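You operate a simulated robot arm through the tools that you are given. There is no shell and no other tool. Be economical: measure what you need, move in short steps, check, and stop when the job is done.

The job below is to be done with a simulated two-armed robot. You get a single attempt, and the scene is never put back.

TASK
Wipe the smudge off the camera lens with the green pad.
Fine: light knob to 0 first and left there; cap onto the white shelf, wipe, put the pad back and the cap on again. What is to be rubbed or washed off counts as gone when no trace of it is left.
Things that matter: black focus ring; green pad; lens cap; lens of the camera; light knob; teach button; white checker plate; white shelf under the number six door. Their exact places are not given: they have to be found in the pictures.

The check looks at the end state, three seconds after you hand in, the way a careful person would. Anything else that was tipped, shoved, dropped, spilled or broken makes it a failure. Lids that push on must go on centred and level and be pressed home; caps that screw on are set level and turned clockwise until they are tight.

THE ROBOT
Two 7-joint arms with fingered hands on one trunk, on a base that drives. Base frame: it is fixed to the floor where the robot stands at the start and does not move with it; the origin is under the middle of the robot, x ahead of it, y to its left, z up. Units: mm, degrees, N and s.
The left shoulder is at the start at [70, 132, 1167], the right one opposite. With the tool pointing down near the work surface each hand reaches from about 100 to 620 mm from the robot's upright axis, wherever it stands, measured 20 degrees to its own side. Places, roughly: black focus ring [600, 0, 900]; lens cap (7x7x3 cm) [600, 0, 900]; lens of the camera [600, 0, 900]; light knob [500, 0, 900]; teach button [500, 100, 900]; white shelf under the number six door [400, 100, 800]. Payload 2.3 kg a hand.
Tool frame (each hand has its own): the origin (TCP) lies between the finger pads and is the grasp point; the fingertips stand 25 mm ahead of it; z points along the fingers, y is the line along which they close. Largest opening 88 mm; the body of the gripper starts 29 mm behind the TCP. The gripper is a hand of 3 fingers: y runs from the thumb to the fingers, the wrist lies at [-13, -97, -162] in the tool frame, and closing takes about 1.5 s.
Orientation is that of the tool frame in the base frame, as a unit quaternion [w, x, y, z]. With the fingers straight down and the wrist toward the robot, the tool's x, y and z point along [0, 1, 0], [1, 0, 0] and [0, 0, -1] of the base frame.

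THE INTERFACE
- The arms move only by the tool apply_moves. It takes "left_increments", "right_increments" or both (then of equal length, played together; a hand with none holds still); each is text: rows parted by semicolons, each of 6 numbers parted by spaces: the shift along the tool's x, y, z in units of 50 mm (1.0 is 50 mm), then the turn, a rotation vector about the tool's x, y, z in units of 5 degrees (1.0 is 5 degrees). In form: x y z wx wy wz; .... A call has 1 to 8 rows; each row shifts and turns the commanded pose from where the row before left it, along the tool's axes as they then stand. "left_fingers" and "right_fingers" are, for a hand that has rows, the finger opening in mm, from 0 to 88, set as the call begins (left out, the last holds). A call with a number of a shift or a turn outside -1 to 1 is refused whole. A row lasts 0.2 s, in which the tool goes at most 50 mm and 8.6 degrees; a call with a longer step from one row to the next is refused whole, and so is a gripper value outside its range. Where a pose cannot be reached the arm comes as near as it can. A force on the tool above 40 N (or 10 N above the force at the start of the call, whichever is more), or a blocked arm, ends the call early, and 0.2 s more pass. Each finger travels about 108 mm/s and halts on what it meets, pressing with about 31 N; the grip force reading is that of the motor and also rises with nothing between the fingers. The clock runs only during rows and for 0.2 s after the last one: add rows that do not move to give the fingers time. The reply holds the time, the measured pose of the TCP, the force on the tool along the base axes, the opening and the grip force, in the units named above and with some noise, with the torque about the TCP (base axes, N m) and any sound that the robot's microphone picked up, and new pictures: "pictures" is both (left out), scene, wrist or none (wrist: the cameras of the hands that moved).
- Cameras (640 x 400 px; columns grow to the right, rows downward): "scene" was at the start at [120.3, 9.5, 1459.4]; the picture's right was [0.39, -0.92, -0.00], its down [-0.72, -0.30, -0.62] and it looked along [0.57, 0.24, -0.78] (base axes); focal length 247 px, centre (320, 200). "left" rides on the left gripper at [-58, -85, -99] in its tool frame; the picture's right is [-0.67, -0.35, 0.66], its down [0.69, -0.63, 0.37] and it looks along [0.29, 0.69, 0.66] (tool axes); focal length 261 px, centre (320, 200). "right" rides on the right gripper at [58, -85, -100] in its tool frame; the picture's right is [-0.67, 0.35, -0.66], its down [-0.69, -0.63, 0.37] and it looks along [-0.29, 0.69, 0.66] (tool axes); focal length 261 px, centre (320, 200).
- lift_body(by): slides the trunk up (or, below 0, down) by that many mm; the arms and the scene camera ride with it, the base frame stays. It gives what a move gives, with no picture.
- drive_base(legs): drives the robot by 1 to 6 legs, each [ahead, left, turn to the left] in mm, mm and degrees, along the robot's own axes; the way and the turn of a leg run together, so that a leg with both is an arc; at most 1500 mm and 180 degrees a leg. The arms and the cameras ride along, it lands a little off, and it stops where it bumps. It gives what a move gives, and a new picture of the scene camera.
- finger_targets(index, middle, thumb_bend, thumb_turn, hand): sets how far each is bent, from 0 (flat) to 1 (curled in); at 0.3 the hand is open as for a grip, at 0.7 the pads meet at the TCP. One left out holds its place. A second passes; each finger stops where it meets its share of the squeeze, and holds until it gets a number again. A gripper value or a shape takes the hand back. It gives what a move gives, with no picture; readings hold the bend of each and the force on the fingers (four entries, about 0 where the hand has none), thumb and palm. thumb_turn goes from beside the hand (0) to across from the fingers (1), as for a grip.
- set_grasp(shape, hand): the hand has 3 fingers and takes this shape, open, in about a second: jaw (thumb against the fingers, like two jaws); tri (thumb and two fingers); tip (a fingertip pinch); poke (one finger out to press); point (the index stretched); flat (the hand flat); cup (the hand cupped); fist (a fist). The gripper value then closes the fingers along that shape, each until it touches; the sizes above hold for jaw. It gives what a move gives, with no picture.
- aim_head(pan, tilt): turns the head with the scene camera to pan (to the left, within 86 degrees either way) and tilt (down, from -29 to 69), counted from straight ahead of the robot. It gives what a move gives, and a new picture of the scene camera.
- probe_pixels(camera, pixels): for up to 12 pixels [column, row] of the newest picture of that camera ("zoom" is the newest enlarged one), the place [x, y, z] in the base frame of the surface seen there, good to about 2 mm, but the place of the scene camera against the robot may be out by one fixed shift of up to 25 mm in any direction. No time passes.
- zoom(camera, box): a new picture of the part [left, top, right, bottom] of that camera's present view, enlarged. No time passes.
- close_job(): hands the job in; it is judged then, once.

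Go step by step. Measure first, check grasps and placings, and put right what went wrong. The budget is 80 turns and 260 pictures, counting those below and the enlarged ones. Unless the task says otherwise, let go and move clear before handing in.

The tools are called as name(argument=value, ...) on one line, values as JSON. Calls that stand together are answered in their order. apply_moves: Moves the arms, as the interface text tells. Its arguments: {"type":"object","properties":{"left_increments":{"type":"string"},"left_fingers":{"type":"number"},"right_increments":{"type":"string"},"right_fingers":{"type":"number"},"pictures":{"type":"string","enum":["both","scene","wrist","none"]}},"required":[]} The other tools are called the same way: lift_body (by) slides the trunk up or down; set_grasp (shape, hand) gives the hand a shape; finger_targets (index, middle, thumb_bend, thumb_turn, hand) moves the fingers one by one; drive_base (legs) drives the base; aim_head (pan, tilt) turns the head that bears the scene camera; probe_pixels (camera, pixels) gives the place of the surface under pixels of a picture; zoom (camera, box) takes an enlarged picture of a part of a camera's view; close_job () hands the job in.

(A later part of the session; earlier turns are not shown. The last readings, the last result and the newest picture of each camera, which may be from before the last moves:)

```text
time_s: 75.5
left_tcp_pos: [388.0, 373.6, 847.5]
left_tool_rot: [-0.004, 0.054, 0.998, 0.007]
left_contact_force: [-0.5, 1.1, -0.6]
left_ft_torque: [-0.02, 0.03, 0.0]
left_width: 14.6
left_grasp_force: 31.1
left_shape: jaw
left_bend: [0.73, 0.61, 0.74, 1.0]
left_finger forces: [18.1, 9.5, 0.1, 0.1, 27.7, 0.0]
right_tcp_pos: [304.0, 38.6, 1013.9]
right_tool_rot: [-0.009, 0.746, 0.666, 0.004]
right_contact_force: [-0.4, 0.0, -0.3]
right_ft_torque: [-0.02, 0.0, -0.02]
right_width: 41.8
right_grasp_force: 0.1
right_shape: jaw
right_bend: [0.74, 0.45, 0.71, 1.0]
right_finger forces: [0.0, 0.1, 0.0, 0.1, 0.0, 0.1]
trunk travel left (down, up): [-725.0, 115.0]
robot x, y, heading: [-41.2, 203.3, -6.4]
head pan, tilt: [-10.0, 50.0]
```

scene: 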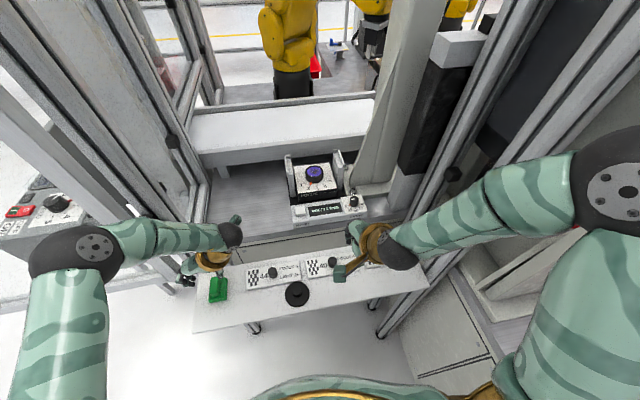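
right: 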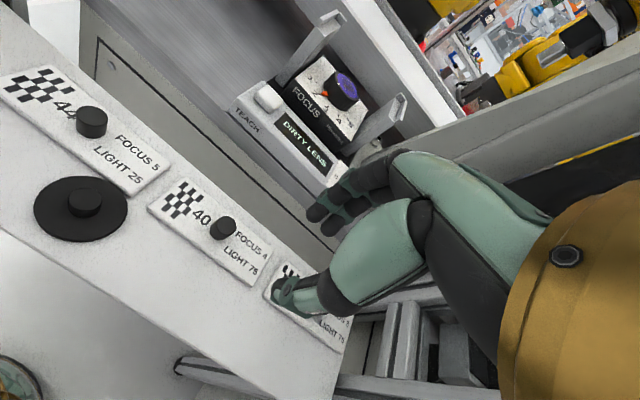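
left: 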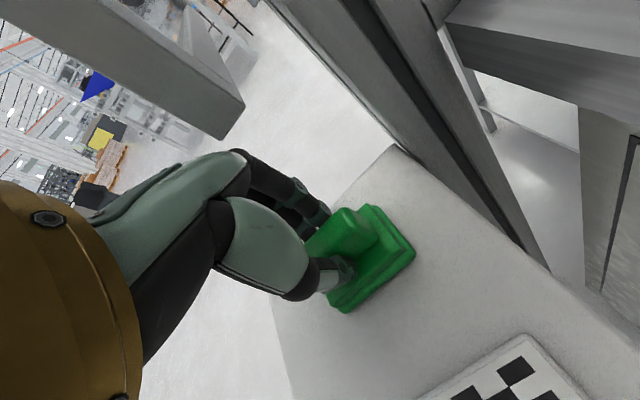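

Pad gripped at TCP z 847.5, so the pad bottom is 47.5 below TCP. I'll lift and rotate back to ψ of about 0.

apply_moves(left_increments="0 0 -0.3 0 0 0; 0 0 -0.7 0 0 0; 0 0 -0.8 0 0 0; 0 0 -0.8 0 0 0; 0 0 -0.8 0 0 0; 0 0 -0.8 0 0 0; 0 0 0 0 0 1; 0 0 0 0 0 1", pictures="wrist")

apply_moves(left_increments="0 0 0 0 0 1; 0 0 0 0 0 1; 0 0 0 0 0 1; 0 0 0 0 0 1; 0 0 0 0 0 1; 0 0 0 0 0 1; 0 0 0 0 0 1; 0 0 0 0 0 1", pictures="none")

apply_moves(left_increments="0 0 0 0 0 1; 0 0 0 0 0 1; 0 0 0 0 0 1; 0 0 0 0 0 1; 0 0 0 0 0 1; 0 0 0 0 0 1; 0 0 0 0 0 1; 0 0 0 0 0 0", pictures="none")

drive_base(legs=[[90, -10, 0]])

```text
time_s: 77.3
left_tcp_pos: [389.7, 369.9, 1058.4]
left_tool_rot: [-0.005, 0.143, 0.99, 0.008]
left_contact_force: [-0.5, 0.6, 0.3]
left_ft_torque: [0.0, 0.01, -0.02]
left_width: 14.7
left_grasp_force: 31.2
left_shape: jaw
left_bend: [0.73, 0.61, 0.74, 1.0]
left_finger forces: [18.2, 9.6, 0.0, 0.1, 27.9, 0.0]
right_tcp_pos: [306.0, 38.8, 1013.3]
right_tool_rot: [-0.009, 0.745, 0.666, 0.003]
right_contact_force: [0.3, 0.3, 0.1]
right_ft_torque: [0.01, -0.04, -0.02]
right_width: 41.6
right_grasp_force: 0.2
right_shape: jaw
right_bend: [0.74, 0.45, 0.71, 1.0]
right_finger forces: [0.1, 0.0, 0.0, 0.1, 0.0, 0.1]
trunk travel left (down, up): [-725.0, 115.0]
robot x, y, heading: [-42.0, 205.2, -6.2]
head pan, tilt: [-10.0, 50.0]
```

left: 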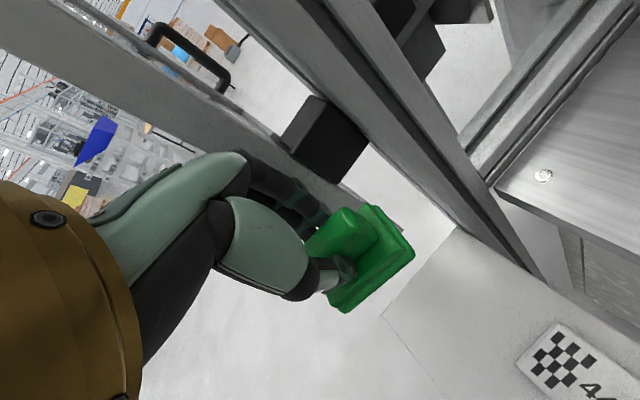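

```text
time_s: 79.1
left_tcp_pos: [389.3, 371.1, 1058.4]
left_tool_rot: [-0.006, 0.473, 0.881, 0.005]
left_contact_force: [0.1, 0.3, -0.8]
left_ft_torque: [-0.02, -0.01, 0.0]
left_width: 14.3
left_grasp_force: 31.5
left_shape: jaw
left_bend: [0.73, 0.61, 0.74, 1.0]
left_finger forces: [18.1, 9.6, 0.0, 0.0, 27.7, 0.0]
right_tcp_pos: [305.5, 39.1, 1013.6]
right_tool_rot: [-0.009, 0.746, 0.666, 0.003]
right_contact_force: [-1.1, -0.4, -0.1]
right_ft_torque: [-0.02, 0.01, -0.02]
right_width: 41.6
right_grasp_force: 0.1
right_shape: jaw
right_bend: [0.74, 0.45, 0.71, 1.0]
right_finger forces: [0.1, 0.0, 0.1, 0.0, 0.0, 0.0]
trunk travel left (down, up): [-725.0, 115.0]
robot x, y, heading: [-43.7, 204.7, -6.3]
head pan, tilt: [-10.0, 50.0]
```

```text
time_s: 80.9
left_tcp_pos: [390.6, 369.8, 1058.6]
left_tool_rot: [-0.008, 0.716, 0.699, 0.003]
left_contact_force: [0.6, 0.6, -0.5]
left_ft_torque: [-0.01, -0.01, -0.01]
left_width: 14.5
left_grasp_force: 31.6
left_shape: jaw
left_bend: [0.73, 0.61, 0.75, 1.0]
left_finger forces: [18.0, 9.6, 0.1, 0.0, 27.7, 0.1]
right_tcp_pos: [304.5, 39.2, 1014.0]
right_tool_rot: [-0.009, 0.746, 0.666, 0.004]
right_contact_force: [0.6, -0.1, 0.2]
right_ft_torque: [0.01, 0.01, 0.02]
right_width: 41.6
right_grasp_force: 0.1
right_shape: jaw
right_bend: [0.74, 0.45, 0.71, 1.0]
right_finger forces: [0.0, 0.0, 0.0, 0.1, 0.0, 0.0]
trunk travel left (down, up): [-725.0, 115.0]
robot x, y, heading: [-40.5, 203.3, -6.2]
head pan, tilt: [-10.0, 50.0]
```

```text
time_s: 82.0
left_tcp_pos: [474.8, 351.2, 1059.7]
left_tool_rot: [-0.007, 0.715, 0.699, 0.005]
left_contact_force: [0.3, -0.2, -0.5]
left_ft_torque: [-0.02, 0.01, -0.02]
left_width: 14.6
left_grasp_force: 30.6
left_shape: jaw
left_bend: [0.73, 0.61, 0.75, 1.0]
left_finger forces: [18.1, 9.6, 0.0, 0.0, 27.9, 0.1]
right_tcp_pos: [387.2, 19.9, 1015.1]
right_tool_rot: [-0.007, 0.745, 0.667, 0.005]
right_contact_force: [-0.5, 0.5, -1.3]
right_ft_torque: [-0.01, -0.02, 0.01]
right_width: 41.5
right_grasp_force: 0.0
right_shape: jaw
right_bend: [0.74, 0.45, 0.71, 1.0]
right_finger forces: [0.0, 0.1, 0.0, 0.1, 0.0, 0.1]
trunk travel left (down, up): [-725.0, 115.0]
robot x, y, heading: [47.0, 189.4, -6.2]
head pan, tilt: [-10.0, 50.0]
```

scene: 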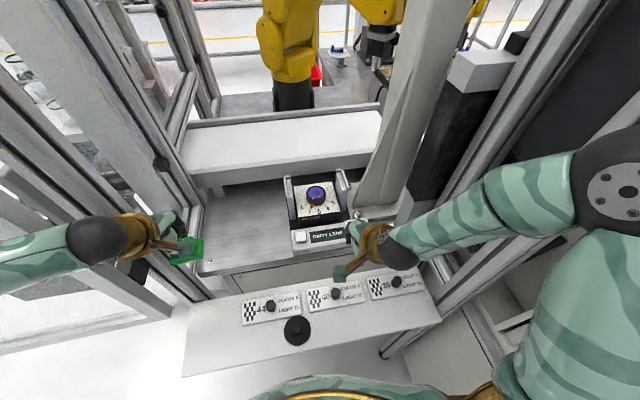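

Lens is open and pad in hand. I'll bring the left hand above the lens, staying at z 1058.

apply_moves(left_increments="-0.82 0.2 0 0 0 0; -0.82 0.3 0 0 0 0; -0.82 0.4 0 0 0 0; -0.82 0.5 0 0 0 0; -0.82 0.5 0 0 0 0; -0.82 0.5 0 0 0 0; -0.82 0.5 0 0 0 0; 0 0 0 0 0 0")

zoom(camera="left", box=[280, 160, 520, 360])

```text
time_s: 83.8
left_tcp_pos: [589.4, 98.2, 1049.9]
left_tool_rot: [-0.008, 0.715, 0.699, 0.003]
left_contact_force: [-0.1, -0.7, -0.8]
left_ft_torque: [0.0, 0.03, -0.01]
left_width: 14.6
left_grasp_force: 31.2
left_shape: jaw
left_bend: [0.73, 0.61, 0.75, 1.0]
left_finger forces: [18.1, 9.6, 0.0, 0.0, 27.5, 0.1]
left hand out of reach, approached as far as the arm can: row 7
right_tcp_pos: [391.8, 21.2, 1014.1]
right_tool_rot: [-0.009, 0.745, 0.667, 0.003]
right_contact_force: [0.4, 0.0, -0.1]
right_ft_torque: [-0.01, 0.01, 0.02]
right_width: 41.5
right_grasp_force: 0.0
right_shape: jaw
right_bend: [0.74, 0.45, 0.71, 1.0]
right_finger forces: [0.0, 0.1, 0.0, 0.1, 0.0, 0.1]
trunk travel left (down, up): [-725.0, 115.0]
robot x, y, heading: [45.0, 185.1, -6.1]
head pan, tilt: [-10.0, 50.0]
```

scene: 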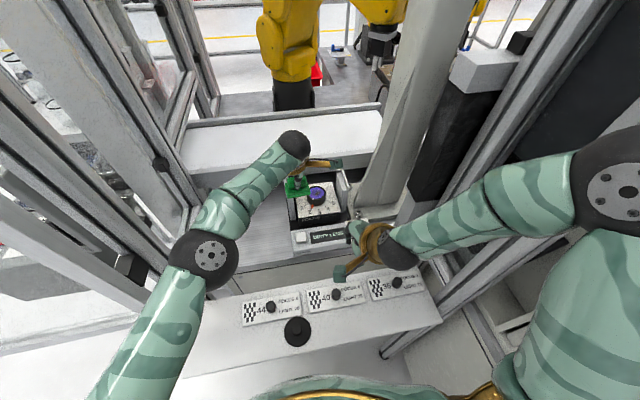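
left: 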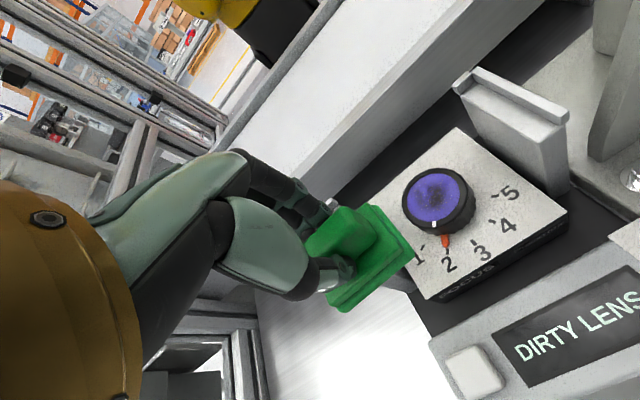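

```text
2.00 times, centred on (400, 260) of left
```

zoom: 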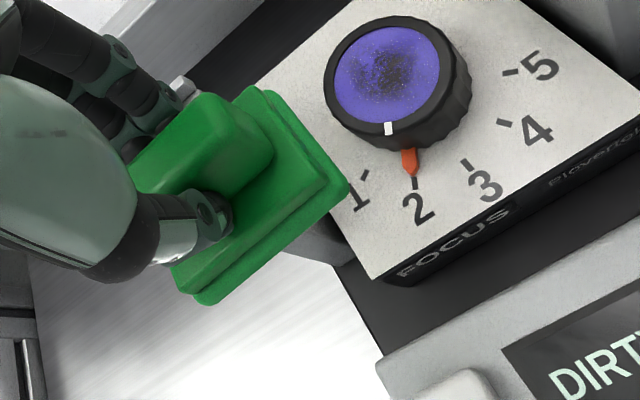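

The left hand is at its reach limit. I'll pull it left 80 mm and turn the base about 20° right so the lens falls in the left hand's zone.

apply_moves(left_increments="0.8 -0.1 -0.1 0 0 0; 0.8 -0.2 -0.1 0 0 0; 0 0 0 0 0 0", pictures="none")

drive_base(legs=[[0, 0, -20], [15, 0, 0]])

```text
time_s: 84.6
left_tcp_pos: [576.6, 176.5, 1062.6]
left_tool_rot: [-0.008, 0.715, 0.699, 0.004]
left_contact_force: [0.5, -0.9, 0.1]
left_ft_torque: [0.01, -0.03, 0.02]
left_width: 14.4
left_grasp_force: 30.8
left_shape: jaw
left_bend: [0.73, 0.61, 0.75, 1.0]
left_finger forces: [17.9, 9.5, 0.1, 0.0, 27.4, 0.1]
right_tcp_pos: [392.0, 18.4, 1011.8]
right_tool_rot: [-0.008, 0.746, 0.666, 0.004]
right_contact_force: [0.6, -0.5, 0.2]
right_ft_torque: [0.02, 0.01, -0.03]
right_width: 41.4
right_grasp_force: 0.1
right_shape: jaw
right_bend: [0.74, 0.45, 0.71, 1.0]
right_finger forces: [0.0, 0.1, 0.1, 0.0, 0.0, 0.0]
trunk travel left (down, up): [-725.0, 115.0]
robot x, y, heading: [52.2, 189.3, -6.3]
head pan, tilt: [-10.0, 50.0]
```

```text
time_s: 86.5
left_tcp_pos: [552.0, -10.1, 1062.8]
left_tool_rot: [-0.006, 0.827, 0.563, 0.005]
left_contact_force: [-1.0, -0.3, -0.5]
left_ft_torque: [-0.01, 0.0, 0.01]
left_width: 14.3
left_grasp_force: 30.9
left_shape: jaw
left_bend: [0.73, 0.61, 0.75, 1.0]
left_finger forces: [17.8, 9.5, 0.1, 0.0, 27.3, 0.0]
right_tcp_pos: [324.7, -94.3, 1014.9]
right_tool_rot: [-0.007, 0.85, 0.526, 0.006]
right_contact_force: [-0.9, 0.9, -0.2]
right_ft_torque: [-0.02, 0.0, 0.0]
right_width: 41.8
right_grasp_force: 0.0
right_shape: jaw
right_bend: [0.74, 0.45, 0.71, 1.0]
right_finger forces: [0.1, 0.1, 0.0, 0.1, 0.0, 0.0]
trunk travel left (down, up): [-725.0, 115.0]
robot x, y, heading: [62.3, 182.2, -26.3]
head pan, tilt: [-10.0, 50.0]
```

scene: 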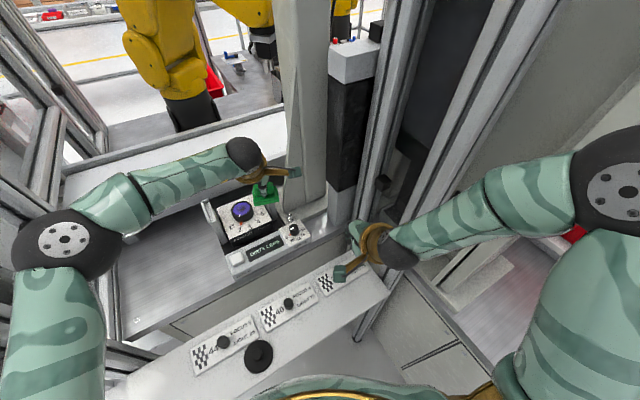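

I'll probe the lens surface from the last left-camera picture.

probe_pixels(camera="left", pixels=[[437, 196], [412, 203], [462, 190], [437, 174], [434, 218], [407, 205], [470, 200], [436, 231], [430, 235], [520, 80], [440, 160]])

```text
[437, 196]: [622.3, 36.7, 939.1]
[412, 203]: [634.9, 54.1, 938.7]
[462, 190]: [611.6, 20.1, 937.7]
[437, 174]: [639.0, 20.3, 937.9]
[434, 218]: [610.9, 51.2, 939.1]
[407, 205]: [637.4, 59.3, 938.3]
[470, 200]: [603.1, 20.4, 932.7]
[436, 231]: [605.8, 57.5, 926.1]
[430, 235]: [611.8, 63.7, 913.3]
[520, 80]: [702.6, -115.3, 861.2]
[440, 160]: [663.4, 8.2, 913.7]
```

Lens centre is about (625,39), surface z 938.5, so contact is expected at TCP z about 986. I'll move above it to z 1003.

apply_moves(left_increments="0.48 0.33 0 0 0 0; 0.48 0.33 0 0 0 0; 0.49 0.34 0 0 0 0; 0 0 0.4 0 0 0; 0 0 0.4 0 0 0; 0 0 0.4 0 0 0; 0 0 0 0 0 0; 0 0 0 0 0 0")

zoom(camera="left", box=[260, 160, 480, 360])

zoom(camera="scene", box=[180, 120, 320, 280])

```text
time_s: 88.2
left_tcp_pos: [628.5, 42.0, 1002.9]
left_tool_rot: [-0.008, 0.826, 0.563, 0.005]
left_contact_force: [0.5, -0.4, 0.4]
left_ft_torque: [0.0, 0.0, -0.01]
left_width: 14.2
left_grasp_force: 30.4
left_shape: jaw
left_bend: [0.73, 0.61, 0.75, 1.0]
left_finger forces: [17.9, 9.6, 0.0, 0.0, 27.4, 0.0]
right_tcp_pos: [327.3, -94.7, 1013.0]
right_tool_rot: [-0.009, 0.85, 0.527, 0.005]
right_contact_force: [0.0, 0.3, -0.2]
right_ft_torque: [-0.01, 0.0, 0.01]
right_width: 41.6
right_grasp_force: 0.1
right_shape: jaw
right_bend: [0.74, 0.45, 0.71, 1.0]
right_finger forces: [0.0, 0.0, 0.0, 0.0, 0.0, 0.1]
trunk travel left (down, up): [-725.0, 115.0]
robot x, y, heading: [61.7, 177.4, -26.3]
head pan, tilt: [-10.0, 50.0]
```

scene: 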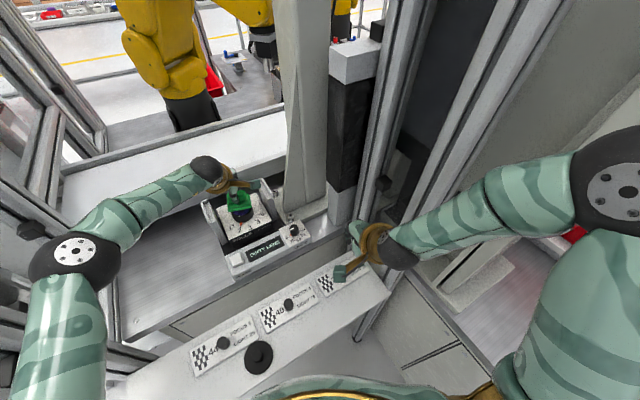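
left: 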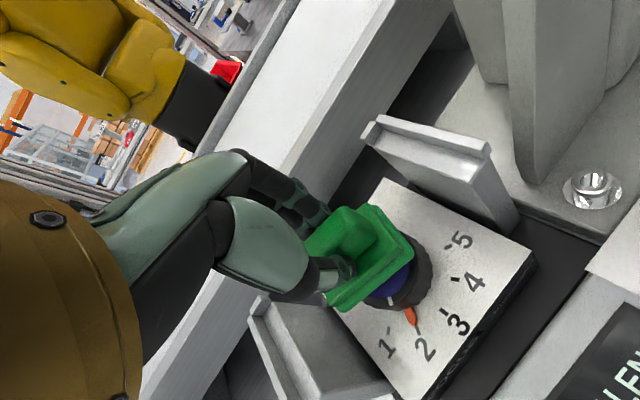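

```text
2.00 times, centred on (370, 260) of left
```

zoom: 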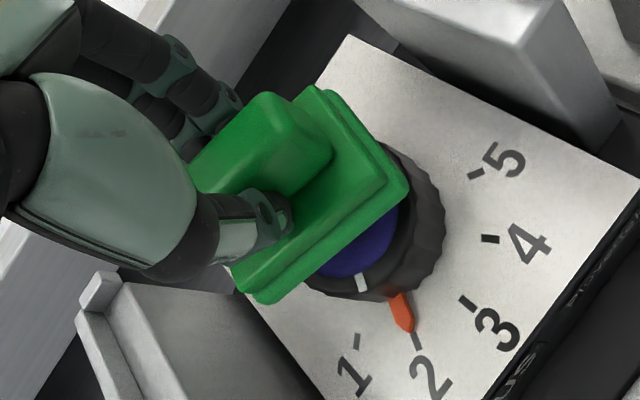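

```text
2.50 times, centred on (250, 200) of scene
```

zoom: 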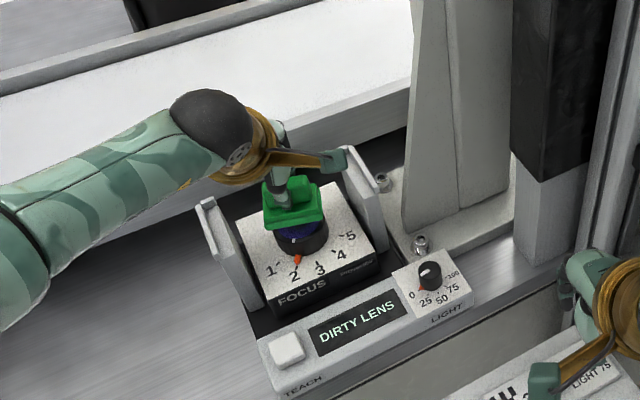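

Over the lens. I'll descend in small steps to contact.

apply_moves(left_increments="0 -0.02 0.12 0 0 0; 0 0 0.1 0 0 0; 0 0 0.06 0 0 0; 0 0 0 0 0 0", pictures="wrist")

zoom(camera="left", box=[280, 180, 460, 340])

```text
time_s: 89.2
left_tcp_pos: [626.8, 41.5, 987.4]
left_tool_rot: [-0.007, 0.827, 0.563, 0.005]
left_contact_force: [-0.5, 0.8, -0.2]
left_ft_torque: [0.02, 0.01, 0.01]
left_width: 14.2
left_grasp_force: 30.7
left_shape: jaw
left_bend: [0.73, 0.61, 0.75, 1.0]
left_finger forces: [17.9, 9.6, 0.0, 0.0, 27.4, 0.0]
right_tcp_pos: [327.9, -96.2, 1013.3]
right_tool_rot: [-0.009, 0.85, 0.526, 0.005]
right_contact_force: [-0.2, 0.3, 0.8]
right_ft_torque: [0.02, -0.01, -0.01]
right_width: 41.6
right_grasp_force: 0.1
right_shape: jaw
right_bend: [0.74, 0.45, 0.71, 1.0]
right_finger forces: [0.0, 0.0, 0.0, 0.0, 0.1, 0.0]
trunk travel left (down, up): [-725.0, 115.0]
robot x, y, heading: [59.1, 181.6, -26.1]
head pan, tilt: [-10.0, 50.0]
```

left: 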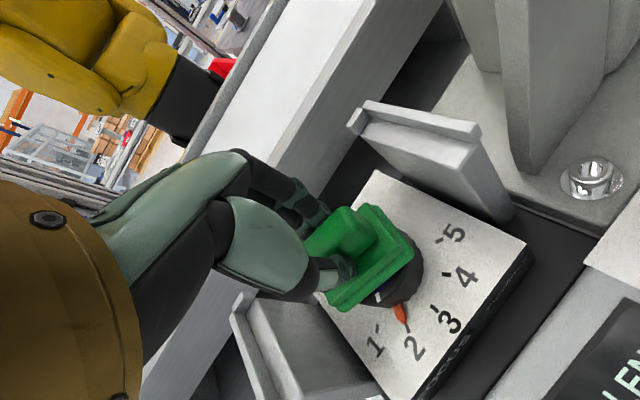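

```text
2.50 times, centred on (370, 260) of left
```

zoom: 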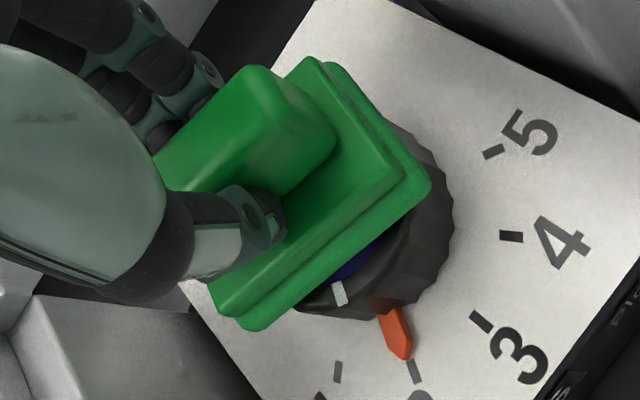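

I'll measure the actual pad edges versus the ring.

probe_pixels(camera="zoom", pixels=[[448, 205], [420, 150], [365, 315], [320, 312], [245, 325], [425, 190], [325, 70], [335, 295], [400, 230], [440, 260], [398, 320]])

```text
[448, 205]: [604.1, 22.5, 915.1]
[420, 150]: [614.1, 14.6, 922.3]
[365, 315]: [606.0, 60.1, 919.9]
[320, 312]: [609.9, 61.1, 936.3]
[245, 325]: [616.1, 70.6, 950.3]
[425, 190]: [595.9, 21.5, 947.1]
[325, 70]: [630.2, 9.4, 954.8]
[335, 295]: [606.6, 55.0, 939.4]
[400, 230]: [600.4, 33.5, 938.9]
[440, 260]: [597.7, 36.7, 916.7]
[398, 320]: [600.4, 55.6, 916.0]
```

The pad is centred on the lens at (623,40). I'll lower in 1 mm steps to contact.

apply_moves(left_increments="0 0 0.02 0 0 0; 0 0 0.02 0 0 0; 0 0 0 0 0 0", pictures="none")

apply_moves(left_increments="0 0 0.02 0 0 0; 0 0 0.02 0 0 0; 0 0 0 0 0 0", pictures="none")

```text
time_s: 90.0
left_tcp_pos: [629.0, 39.9, 986.3]
left_tool_rot: [-0.008, 0.827, 0.562, 0.005]
left_contact_force: [-0.6, 0.0, 0.2]
left_ft_torque: [-0.01, 0.0, -0.01]
left_width: 14.5
left_grasp_force: 31.6
left_shape: jaw
left_bend: [0.73, 0.61, 0.75, 1.0]
left_finger forces: [17.9, 9.5, 0.1, 0.0, 27.4, 0.0]
right_tcp_pos: [327.8, -95.2, 1014.0]
right_tool_rot: [-0.007, 0.85, 0.526, 0.005]
right_contact_force: [0.7, 0.4, 0.4]
right_ft_torque: [0.0, -0.01, 0.04]
right_width: 41.3
right_grasp_force: 0.1
right_shape: jaw
right_bend: [0.74, 0.45, 0.71, 1.0]
right_finger forces: [0.0, 0.0, 0.0, 0.0, 0.1, 0.0]
trunk travel left (down, up): [-725.0, 115.0]
robot x, y, heading: [60.9, 179.9, -26.3]
head pan, tilt: [-10.0, 50.0]
```

```text
time_s: 90.8
left_tcp_pos: [627.7, 40.2, 984.8]
left_tool_rot: [-0.008, 0.826, 0.563, 0.005]
left_contact_force: [-1.4, 0.5, 0.9]
left_ft_torque: [-0.02, -0.03, -0.02]
left_width: 14.3
left_grasp_force: 31.3
left_shape: jaw
left_bend: [0.73, 0.61, 0.75, 1.0]
left_finger forces: [18.1, 9.5, 0.0, 0.1, 27.6, 0.0]
right_tcp_pos: [327.0, -95.9, 1014.5]
right_tool_rot: [-0.008, 0.85, 0.527, 0.005]
right_contact_force: [-0.3, -0.5, 0.5]
right_ft_torque: [-0.02, 0.04, 0.0]
right_width: 41.7
right_grasp_force: 0.1
right_shape: jaw
right_bend: [0.74, 0.45, 0.71, 1.0]
right_finger forces: [0.0, 0.0, 0.0, 0.0, 0.1, 0.1]
trunk travel left (down, up): [-725.0, 115.0]
robot x, y, heading: [61.2, 182.5, -26.5]
head pan, tilt: [-10.0, 50.0]
```

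Contact is just starting, so I'll press 2 mm more and make small straight strokes.

apply_moves(left_increments="0 0 0.02 0 0 0; 0 0 0.02 0 0 0; 0 0 0 0 0 0", pictures="none")

apply_moves(left_increments="0.12 0 0 0 0 0; 0.12 0 0 0 0 0; -0.24 0 0 0 0 0; -0.24 0 0 0 0 0; 0.24 0 0 0 0 0; 0.24 0 0 0 0 0; -0.12 0 0 0 0 0; -0.12 0 0 0 0 0", pictures="wrist")

zoom(camera="left", box=[280, 180, 460, 340])

```text
time_s: 91.7
left_tcp_pos: [625.8, 40.5, 983.6]
left_tool_rot: [-0.007, 0.827, 0.563, 0.006]
left_contact_force: [0.1, -0.1, 6.9]
left_ft_torque: [-0.05, -0.11, -0.04]
left_width: 14.5
left_grasp_force: 30.7
left_shape: jaw
left_bend: [0.73, 0.61, 0.75, 1.0]
left_finger forces: [19.0, 10.2, 0.1, 0.1, 28.9, 0.0]
right_tcp_pos: [325.2, -94.7, 1014.0]
right_tool_rot: [-0.008, 0.85, 0.526, 0.006]
right_contact_force: [-0.5, 0.7, 0.0]
right_ft_torque: [-0.04, 0.03, -0.03]
right_width: 41.9
right_grasp_force: 0.0
right_shape: jaw
right_bend: [0.74, 0.45, 0.71, 1.0]
right_finger forces: [0.0, 0.0, 0.1, 0.0, 0.0, 0.0]
trunk travel left (down, up): [-725.0, 115.0]
robot x, y, heading: [59.9, 179.4, -26.2]
head pan, tilt: [-10.0, 50.0]
```

```text
time_s: 93.5
left_tcp_pos: [626.8, 42.0, 984.1]
left_tool_rot: [-0.007, 0.826, 0.563, 0.005]
left_contact_force: [0.0, 1.2, 9.3]
left_ft_torque: [0.01, -0.05, 0.04]
left_width: 14.6
left_grasp_force: 31.1
left_shape: jaw
left_bend: [0.73, 0.61, 0.75, 1.0]
left_finger forces: [19.7, 10.6, 0.1, 0.0, 30.4, 0.1]
right_tcp_pos: [325.0, -93.5, 1015.0]
right_tool_rot: [-0.007, 0.85, 0.527, 0.005]
right_contact_force: [-0.4, 0.0, -0.5]
right_ft_torque: [-0.01, 0.0, 0.0]
right_width: 41.7
right_grasp_force: 0.0
right_shape: jaw
right_bend: [0.74, 0.45, 0.71, 1.0]
right_finger forces: [0.0, 0.0, 0.1, 0.0, 0.0, 0.0]
trunk travel left (down, up): [-725.0, 115.0]
robot x, y, heading: [65.3, 181.3, -26.4]
head pan, tilt: [-10.0, 50.0]
```

left: 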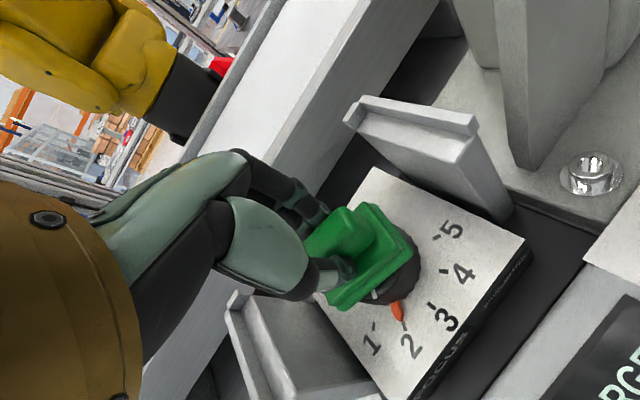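

```text
2.50 times, centred on (370, 260) of left
```

zoom: 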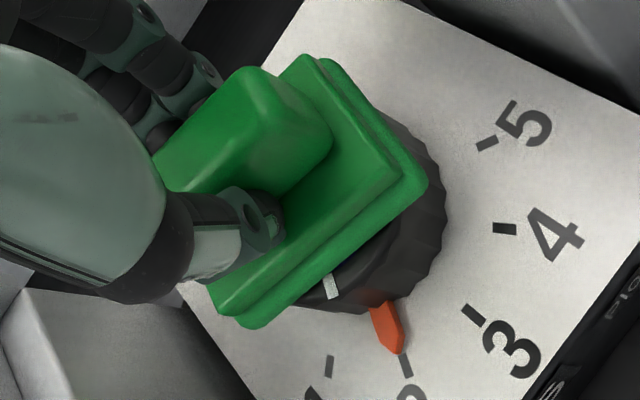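

The display changed (now "…RGE…", no longer "DIRTY LENS") and the pointer is still at 2. I'll add strokes in the other directions at about 8 N to clear every trace.

apply_moves(left_increments="0 0.14 0 0 0 0; 0 0.14 0 0 0 0; 0 -0.28 0 0 0 0; 0 -0.28 0 0 0 0; 0 0.28 0 0 0 0; 0 0.28 0 0 0 0; 0 -0.14 0 0 0 0; 0 -0.14 0 0 0 0", pictures="none")

apply_moves(left_increments="0.14 0.14 0 0 0 0; 0.14 0.1 0 0 0 0; -0.28 -0.24 0 0 0 0; -0.28 -0.24 0 0 0 0; 0.28 0.4 0 0 0 0; -0.3 0.08 0 0 0 0; 0.5 -0.48 0 0 0 0; -0.2 0.24 0 0 0 0", pictures="none")

apply_moves(left_increments="0 0 -0.4 0 0 0; 0 0 -0.6 0 0 0; 0 0 -0.6 0 0 0; 0.5 -0.5 0 0 0 0; 0.6 -0.6 0 0 0 0; 0.6 -0.6 0 0 0 0; 0 0 0 0 0 0")

zoom(camera="left", box=[340, 100, 560, 280])

zoom(camera="scene", box=[190, 180, 310, 280])

```text
time_s: 95.2
left_tcp_pos: [626.8, 40.1, 983.9]
left_tool_rot: [-0.007, 0.827, 0.563, 0.004]
left_contact_force: [2.1, -0.8, 5.1]
left_ft_torque: [-0.03, -0.1, -0.01]
left_width: 15.0
left_grasp_force: 30.7
left_shape: jaw
left_bend: [0.73, 0.61, 0.75, 1.0]
left_finger forces: [20.1, 11.4, 0.0, 0.0, 29.4, 0.0]
right_tcp_pos: [326.8, -95.6, 1014.3]
right_tool_rot: [-0.008, 0.85, 0.527, 0.006]
right_contact_force: [-0.6, 0.4, -0.4]
right_ft_torque: [0.0, -0.01, -0.01]
right_width: 41.7
right_grasp_force: 0.1
right_shape: jaw
right_bend: [0.74, 0.45, 0.71, 1.0]
right_finger forces: [0.1, 0.0, 0.0, 0.0, 0.0, 0.1]
trunk travel left (down, up): [-725.0, 115.0]
robot x, y, heading: [62.4, 178.7, -26.4]
head pan, tilt: [-10.0, 50.0]
```

```text
time_s: 97.0
left_tcp_pos: [624.9, 40.9, 983.6]
left_tool_rot: [-0.007, 0.826, 0.564, 0.005]
left_contact_force: [-0.1, 1.2, 4.1]
left_ft_torque: [0.03, -0.05, 0.02]
left_width: 14.8
left_grasp_force: 31.1
left_shape: jaw
left_bend: [0.73, 0.61, 0.75, 1.0]
left_finger forces: [19.0, 10.2, 0.0, 0.0, 29.5, 0.1]
right_tcp_pos: [326.3, -94.9, 1014.1]
right_tool_rot: [-0.008, 0.85, 0.526, 0.005]
right_contact_force: [-0.4, -0.4, -0.2]
right_ft_torque: [0.02, -0.02, -0.01]
right_width: 41.8
right_grasp_force: 0.1
right_shape: jaw
right_bend: [0.74, 0.45, 0.71, 1.0]
right_finger forces: [0.0, 0.0, 0.0, 0.0, 0.0, 0.0]
trunk travel left (down, up): [-725.0, 115.0]
robot x, y, heading: [60.9, 181.0, -26.3]
head pan, tilt: [-10.0, 50.0]
```

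```text
time_s: 98.7
left_tcp_pos: [578.0, 146.3, 1066.2]
left_tool_rot: [-0.008, 0.827, 0.562, 0.005]
left_contact_force: [0.0, 0.3, 0.1]
left_ft_torque: [-0.04, 0.0, -0.01]
left_width: 14.7
left_grasp_force: 30.7
left_shape: jaw
left_bend: [0.73, 0.61, 0.75, 1.0]
left_finger forces: [18.2, 9.9, 0.1, 0.1, 28.2, 0.1]
right_tcp_pos: [327.4, -96.0, 1013.9]
right_tool_rot: [-0.008, 0.85, 0.526, 0.005]
right_contact_force: [-0.1, 0.5, 0.2]
right_ft_torque: [-0.01, 0.01, -0.01]
right_width: 41.7
right_grasp_force: 0.1
right_shape: jaw
right_bend: [0.74, 0.45, 0.71, 1.0]
right_finger forces: [0.0, 0.0, 0.1, 0.0, 0.0, 0.0]
trunk travel left (down, up): [-725.0, 115.0]
robot x, y, heading: [61.4, 178.2, -26.3]
head pan, tilt: [-10.0, 50.0]
```

scene: 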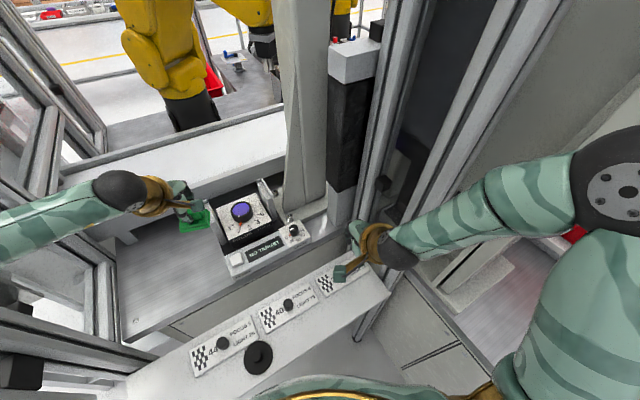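
left: 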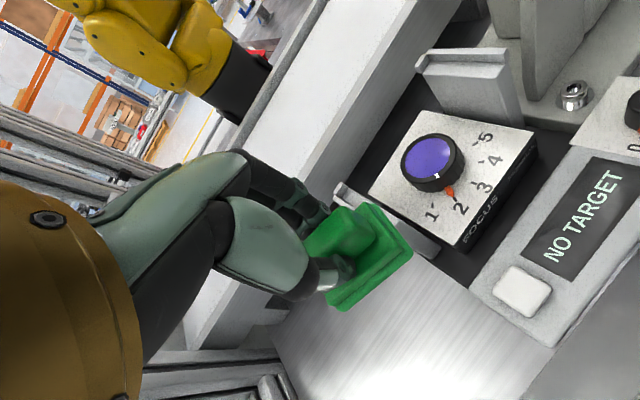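

```text
2.22 times, centred on (450, 190) of left
```

zoom: 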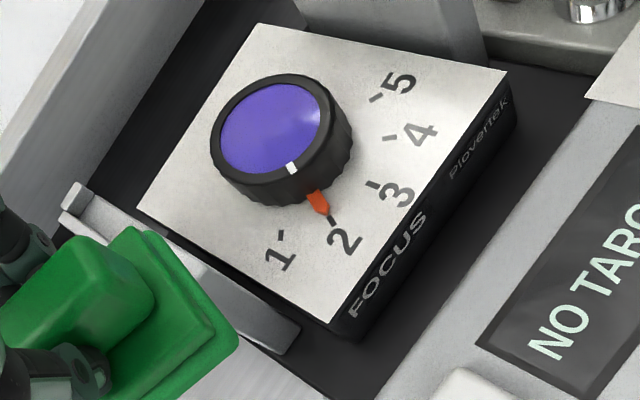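

```text
4.00 times, centred on (250, 230) of scene
```

zoom: 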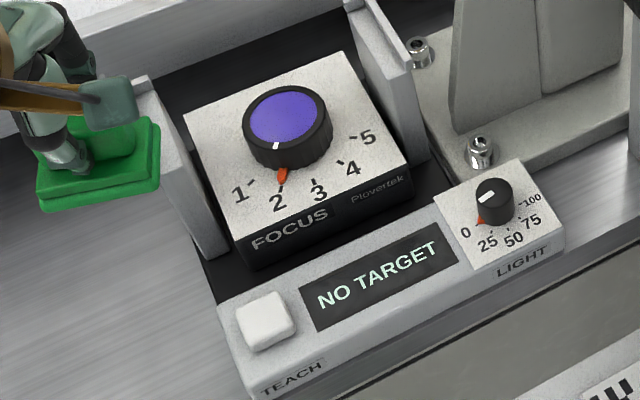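

The lens is clean, the display reads "NO TARGET", focus is at 2 and light at 0. I'll zoom once to verify the lens, then retract the hand and drive back to the shelf stance.

zoom(camera="left", box=[395, 125, 475, 195])

apply_moves(left_increments="0 -0.7 0 0 0 0; 0 -0.7 0 0 0 0; 0 -0.6 0 0 0 0; 0 0 0 0 0 0", pictures="none")

drive_base(legs=[[-115, -25, 0], [0, 0, 20]])

```text
5.71 times, centred on (435, 160) of left
```

zoom: 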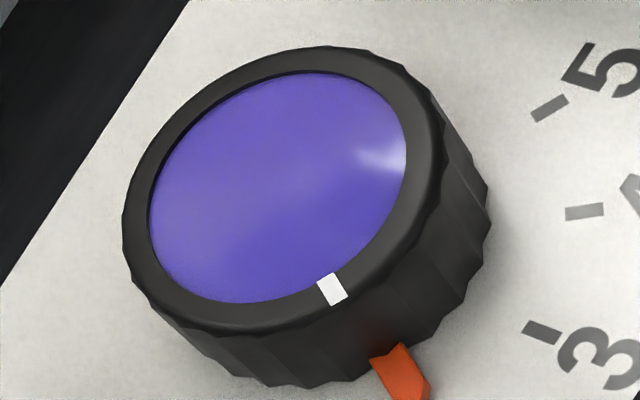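

```text
time_s: 99.8
left_tcp_pos: [487.4, 138.0, 1067.8]
left_tool_rot: [-0.018, 0.84, 0.542, 0.013]
left_contact_force: [0.2, -0.2, -0.6]
left_ft_torque: [0.04, -0.01, -0.03]
left_width: 14.6
left_grasp_force: 31.3
left_shape: jaw
left_bend: [0.73, 0.61, 0.75, 1.0]
left_finger forces: [18.2, 9.9, 0.0, 0.0, 28.0, 0.1]
right_tcp_pos: [319.0, -134.2, 1007.6]
right_tool_rot: [-0.017, 0.862, 0.507, 0.01]
right_contact_force: [-1.4, -0.6, -0.7]
right_ft_torque: [0.04, -0.04, 0.0]
right_width: 41.7
right_grasp_force: 0.0
right_shape: jaw
right_bend: [0.74, 0.45, 0.71, 1.0]
right_finger forces: [0.1, 0.1, 0.0, 0.0, 0.0, 0.0]
trunk travel left (down, up): [-725.0, 115.0]
robot x, y, heading: [62.6, 171.9, -29.0]
head pan, tilt: [-10.0, 50.0]
stopped in row 4 (left hand): the arm was blocked; the commanded pose is now the measured one
```

```text
time_s: 101.1
left_tcp_pos: [362.4, 154.3, 1078.6]
left_tool_rot: [0.004, 0.868, 0.497, 0.021]
left_contact_force: [0.4, -1.4, -0.9]
left_ft_torque: [0.06, 0.03, 0.03]
left_width: 14.5
left_grasp_force: 30.8
left_shape: jaw
left_bend: [0.73, 0.61, 0.75, 1.0]
left_finger forces: [19.1, 10.2, 0.0, 0.0, 29.3, 0.0]
right_tcp_pos: [172.3, -102.4, 1025.2]
right_tool_rot: [0.013, 0.893, 0.448, 0.035]
right_contact_force: [-0.1, -1.7, -0.3]
right_ft_torque: [0.04, 0.01, 0.03]
right_width: 41.7
right_grasp_force: 0.1
right_shape: jaw
right_bend: [0.74, 0.45, 0.71, 1.0]
right_finger forces: [0.0, 0.1, 0.1, 0.0, 0.1, 0.1]
trunk travel left (down, up): [-725.0, 115.0]
robot x, y, heading: [-34.7, 227.3, -36.0]
head pan, tilt: [-10.0, 50.0]
stopped in leg 1: the robot was blocked; the commanded pose is now the measured one
```

scene: 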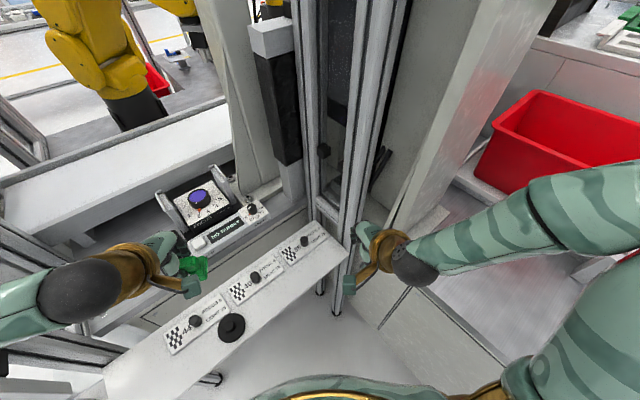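

The left elbow bumped something and the base was turned to -36°. I'll look left.

aim_head(pan=60, tilt=40)

```text
time_s: 102.5
left_tcp_pos: [360.2, 177.9, 1081.3]
left_tool_rot: [0.015, 0.868, 0.497, 0.016]
left_contact_force: [-1.1, -0.6, -0.9]
left_ft_torque: [0.03, -0.01, 0.01]
left_width: 14.5
left_grasp_force: 31.2
left_shape: jaw
left_bend: [0.73, 0.61, 0.75, 1.0]
left_finger forces: [19.1, 10.1, 0.0, 0.0, 29.3, 0.1]
right_tcp_pos: [168.9, -80.3, 1032.5]
right_tool_rot: [0.024, 0.892, 0.45, 0.03]
right_contact_force: [0.4, 0.2, -0.5]
right_ft_torque: [0.01, 0.0, 0.01]
right_width: 41.7
right_grasp_force: 0.0
right_shape: jaw
right_bend: [0.74, 0.45, 0.71, 1.0]
right_finger forces: [0.0, 0.0, 0.0, 0.0, 0.0, 0.0]
trunk travel left (down, up): [-725.0, 115.0]
robot x, y, heading: [-34.7, 233.1, -36.1]
head pan, tilt: [60.0, 40.0]
```

scene: 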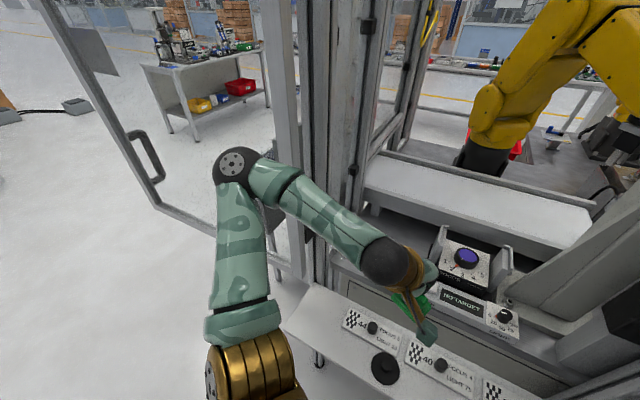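

A glass door stands open at left, close to the left elbow. I'll measure distances.

probe_pixels(camera="scene", pixels=[[235, 165], [215, 175], [255, 190], [285, 195], [275, 100], [210, 222], [150, 160], [290, 245], [265, 215], [240, 180], [330, 190], [100, 100]])

zoom(camera="scene", box=[120, 100, 360, 330])

```text
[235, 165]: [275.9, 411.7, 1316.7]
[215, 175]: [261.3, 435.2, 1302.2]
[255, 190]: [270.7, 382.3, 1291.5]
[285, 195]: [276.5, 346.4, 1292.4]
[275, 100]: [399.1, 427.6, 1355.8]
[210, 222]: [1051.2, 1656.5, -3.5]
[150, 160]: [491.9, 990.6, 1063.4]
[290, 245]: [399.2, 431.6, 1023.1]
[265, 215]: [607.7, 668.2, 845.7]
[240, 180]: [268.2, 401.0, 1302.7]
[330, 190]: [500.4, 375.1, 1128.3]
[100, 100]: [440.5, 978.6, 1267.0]
```

```text
1.74 times, centred on (240, 215) of scene
```

zoom: 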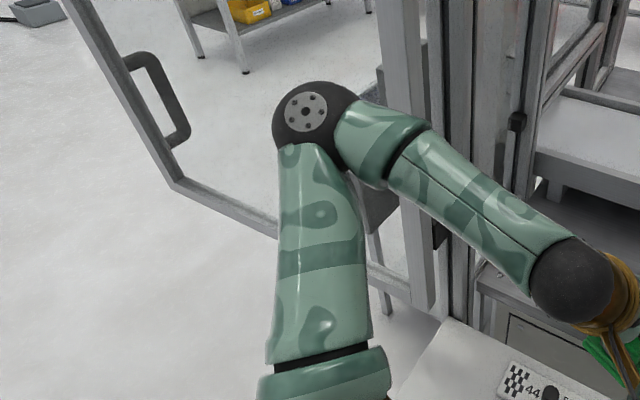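

The elbow is now free of the door post (x about 400). I'll turn back left 30° and shift slightly right.

drive_base(legs=[[0, 0, 30], [0, -25, 0]])

aim_head(pan=10, tilt=50)

```text
time_s: 104.8
left_tcp_pos: [332.1, 360.9, 1079.9]
left_tool_rot: [0.011, 0.71, 0.704, 0.017]
left_contact_force: [-0.5, 0.7, -0.1]
left_ft_torque: [-0.05, 0.01, -0.02]
left_width: 14.7
left_grasp_force: 30.9
left_shape: jaw
left_bend: [0.73, 0.61, 0.75, 1.0]
left_finger forces: [18.9, 10.0, 0.0, 0.0, 29.0, 0.1]
right_tcp_pos: [294.4, 42.8, 1032.9]
right_tool_rot: [0.016, 0.746, 0.665, 0.034]
right_contact_force: [-0.9, -0.4, -0.8]
right_ft_torque: [-0.03, 0.01, 0.02]
right_width: 41.8
right_grasp_force: 0.0
right_shape: jaw
right_bend: [0.74, 0.45, 0.71, 1.0]
right_finger forces: [0.0, 0.1, 0.0, 0.1, 0.0, 0.1]
trunk travel left (down, up): [-725.0, 115.0]
robot x, y, heading: [-33.7, 203.1, -6.0]
head pan, tilt: [60.0, 40.0]
```

scene: 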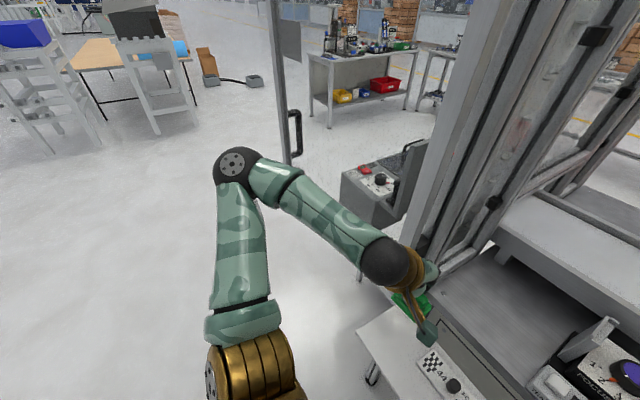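

```text
time_s: 106.0
left_tcp_pos: [332.4, 357.3, 1080.7]
left_tool_rot: [0.01, 0.709, 0.705, 0.02]
left_contact_force: [-0.9, -0.3, -0.2]
left_ft_torque: [-0.01, 0.01, -0.06]
left_width: 14.5
left_grasp_force: 31.1
left_shape: jaw
left_bend: [0.73, 0.61, 0.75, 1.0]
left_finger forces: [18.8, 10.1, 0.0, 0.1, 29.0, 0.1]
right_tcp_pos: [295.9, 37.3, 1032.7]
right_tool_rot: [0.015, 0.746, 0.665, 0.036]
right_contact_force: [-0.3, 0.6, 0.7]
right_ft_torque: [0.01, -0.01, 0.0]
right_width: 41.9
right_grasp_force: 0.1
right_shape: jaw
right_bend: [0.74, 0.45, 0.71, 1.0]
right_finger forces: [0.1, 0.0, 0.0, 0.0, 0.0, 0.0]
trunk travel left (down, up): [-725.0, 115.0]
robot x, y, heading: [-36.2, 204.3, -5.9]
head pan, tilt: [10.0, 50.0]
```

scene: 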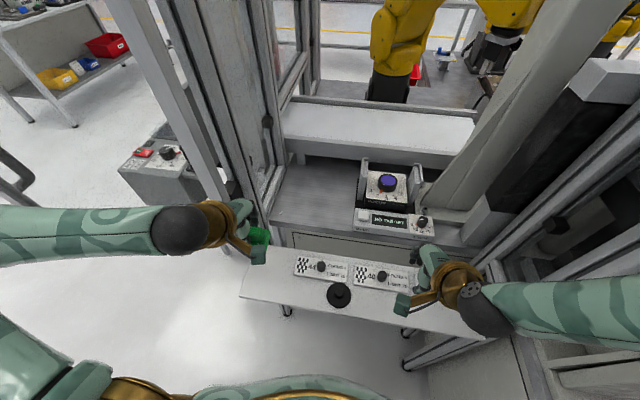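

Stance restored. I'll correct the small tilts on both hands and start rotating the left hand back to ψ of about 84°.

apply_moves(left_increments="0 0 0 0.46 -0.14 0; 0 0 0 0 0 -1; 0 0 0 0 0 -1; 0 0 0 0 0 -1; 0 0 0 0 0 -1; 0 0 0 0 0 -1; 0 0 0 0 0 -1; 0 0 0 0 0 -1", right_increments="0 0 0 0.8 -0.36 0; 0 0 0 0 0 0; 0 0 0 0 0 0; 0 0 0 0 0 0; 0 0 0 0 0 0; 0 0 0 0 0 0; 0 0 0 0 0 0; 0 0 0 0 0 0", pictures="none")

apply_moves(left_increments="0 0 0 0 0 -1; 0 0 0 0 0 -1; 0 0 0 0 0 -1; 0 0 0 0 0 -1; 0 0 0 0 0 -1; 0 0 0 0 0 -1; 0 0 0 0 0 -1; 0 0 0 0 0 -1", pictures="none")

apply_moves(left_increments="0 0 0 0 0 -1; 0 0 0 0 0 -0.8; 0 0 0 0 0 0; 0 0 0 0 0 0")

```text
time_s: 107.8
left_tcp_pos: [331.5, 355.9, 1082.3]
left_tool_rot: [0.0, 0.465, 0.885, 0.001]
left_contact_force: [0.6, -0.3, -0.9]
left_ft_torque: [-0.02, 0.0, -0.01]
left_width: 14.6
left_grasp_force: 31.4
left_shape: jaw
left_bend: [0.73, 0.61, 0.75, 1.0]
left_finger forces: [18.9, 10.0, 0.0, 0.1, 28.9, 0.2]
right_tcp_pos: [293.9, 36.9, 1031.2]
right_tool_rot: [-0.001, 0.746, 0.666, 0.0]
right_contact_force: [0.7, 0.5, -0.4]
right_ft_torque: [0.03, 0.02, 0.02]
right_width: 42.0
right_grasp_force: 0.2
right_shape: jaw
right_bend: [0.74, 0.45, 0.71, 1.0]
right_finger forces: [0.0, 0.0, 0.0, 0.1, 0.0, 0.0]
trunk travel left (down, up): [-725.0, 115.0]
robot x, y, heading: [-36.4, 204.9, -6.2]
head pan, tilt: [10.0, 50.0]
```

```text
time_s: 109.5
left_tcp_pos: [332.8, 355.9, 1079.8]
left_tool_rot: [0.001, 0.135, 0.991, 0.001]
left_contact_force: [0.2, -0.2, -1.1]
left_ft_torque: [0.03, 0.02, 0.01]
left_width: 14.6
left_grasp_force: 31.2
left_shape: jaw
left_bend: [0.73, 0.61, 0.75, 1.0]
left_finger forces: [18.8, 10.0, 0.0, 0.0, 28.9, 0.1]
right_tcp_pos: [294.6, 37.0, 1033.6]
right_tool_rot: [0.0, 0.746, 0.666, 0.0]
right_contact_force: [0.6, -0.7, -0.1]
right_ft_torque: [0.01, 0.03, -0.02]
right_width: 41.8
right_grasp_force: 0.0
right_shape: jaw
right_bend: [0.74, 0.45, 0.71, 1.0]
right_finger forces: [0.1, 0.0, 0.0, 0.0, 0.1, 0.1]
trunk travel left (down, up): [-725.0, 115.0]
robot x, y, heading: [-34.9, 207.0, -5.9]
head pan, tilt: [10.0, 50.0]
```

```text
time_s: 110.5
left_tcp_pos: [332.7, 356.2, 1081.9]
left_tool_rot: [0.0, 0.056, 0.998, 0.001]
left_contact_force: [0.0, 0.2, -0.1]
left_ft_torque: [-0.01, 0.0, 0.02]
left_width: 14.4
left_grasp_force: 31.3
left_shape: jaw
left_bend: [0.73, 0.61, 0.75, 1.0]
left_finger forces: [18.9, 10.0, 0.0, 0.0, 28.7, 0.1]
right_tcp_pos: [294.9, 36.9, 1033.2]
right_tool_rot: [-0.001, 0.747, 0.665, 0.0]
right_contact_force: [-0.8, -0.6, -0.7]
right_ft_torque: [0.0, 0.03, 0.0]
right_width: 42.0
right_grasp_force: 0.2
right_shape: jaw
right_bend: [0.74, 0.45, 0.71, 1.0]
right_finger forces: [0.0, 0.0, 0.1, 0.1, 0.1, 0.1]
trunk travel left (down, up): [-725.0, 115.0]
robot x, y, heading: [-35.3, 205.4, -6.0]
head pan, tilt: [10.0, 50.0]
```

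scene: 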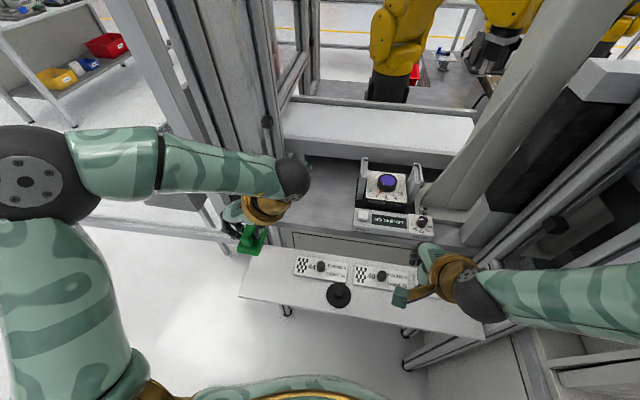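
left: 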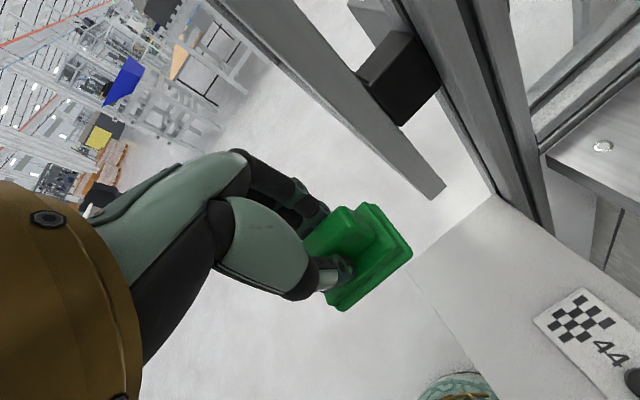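

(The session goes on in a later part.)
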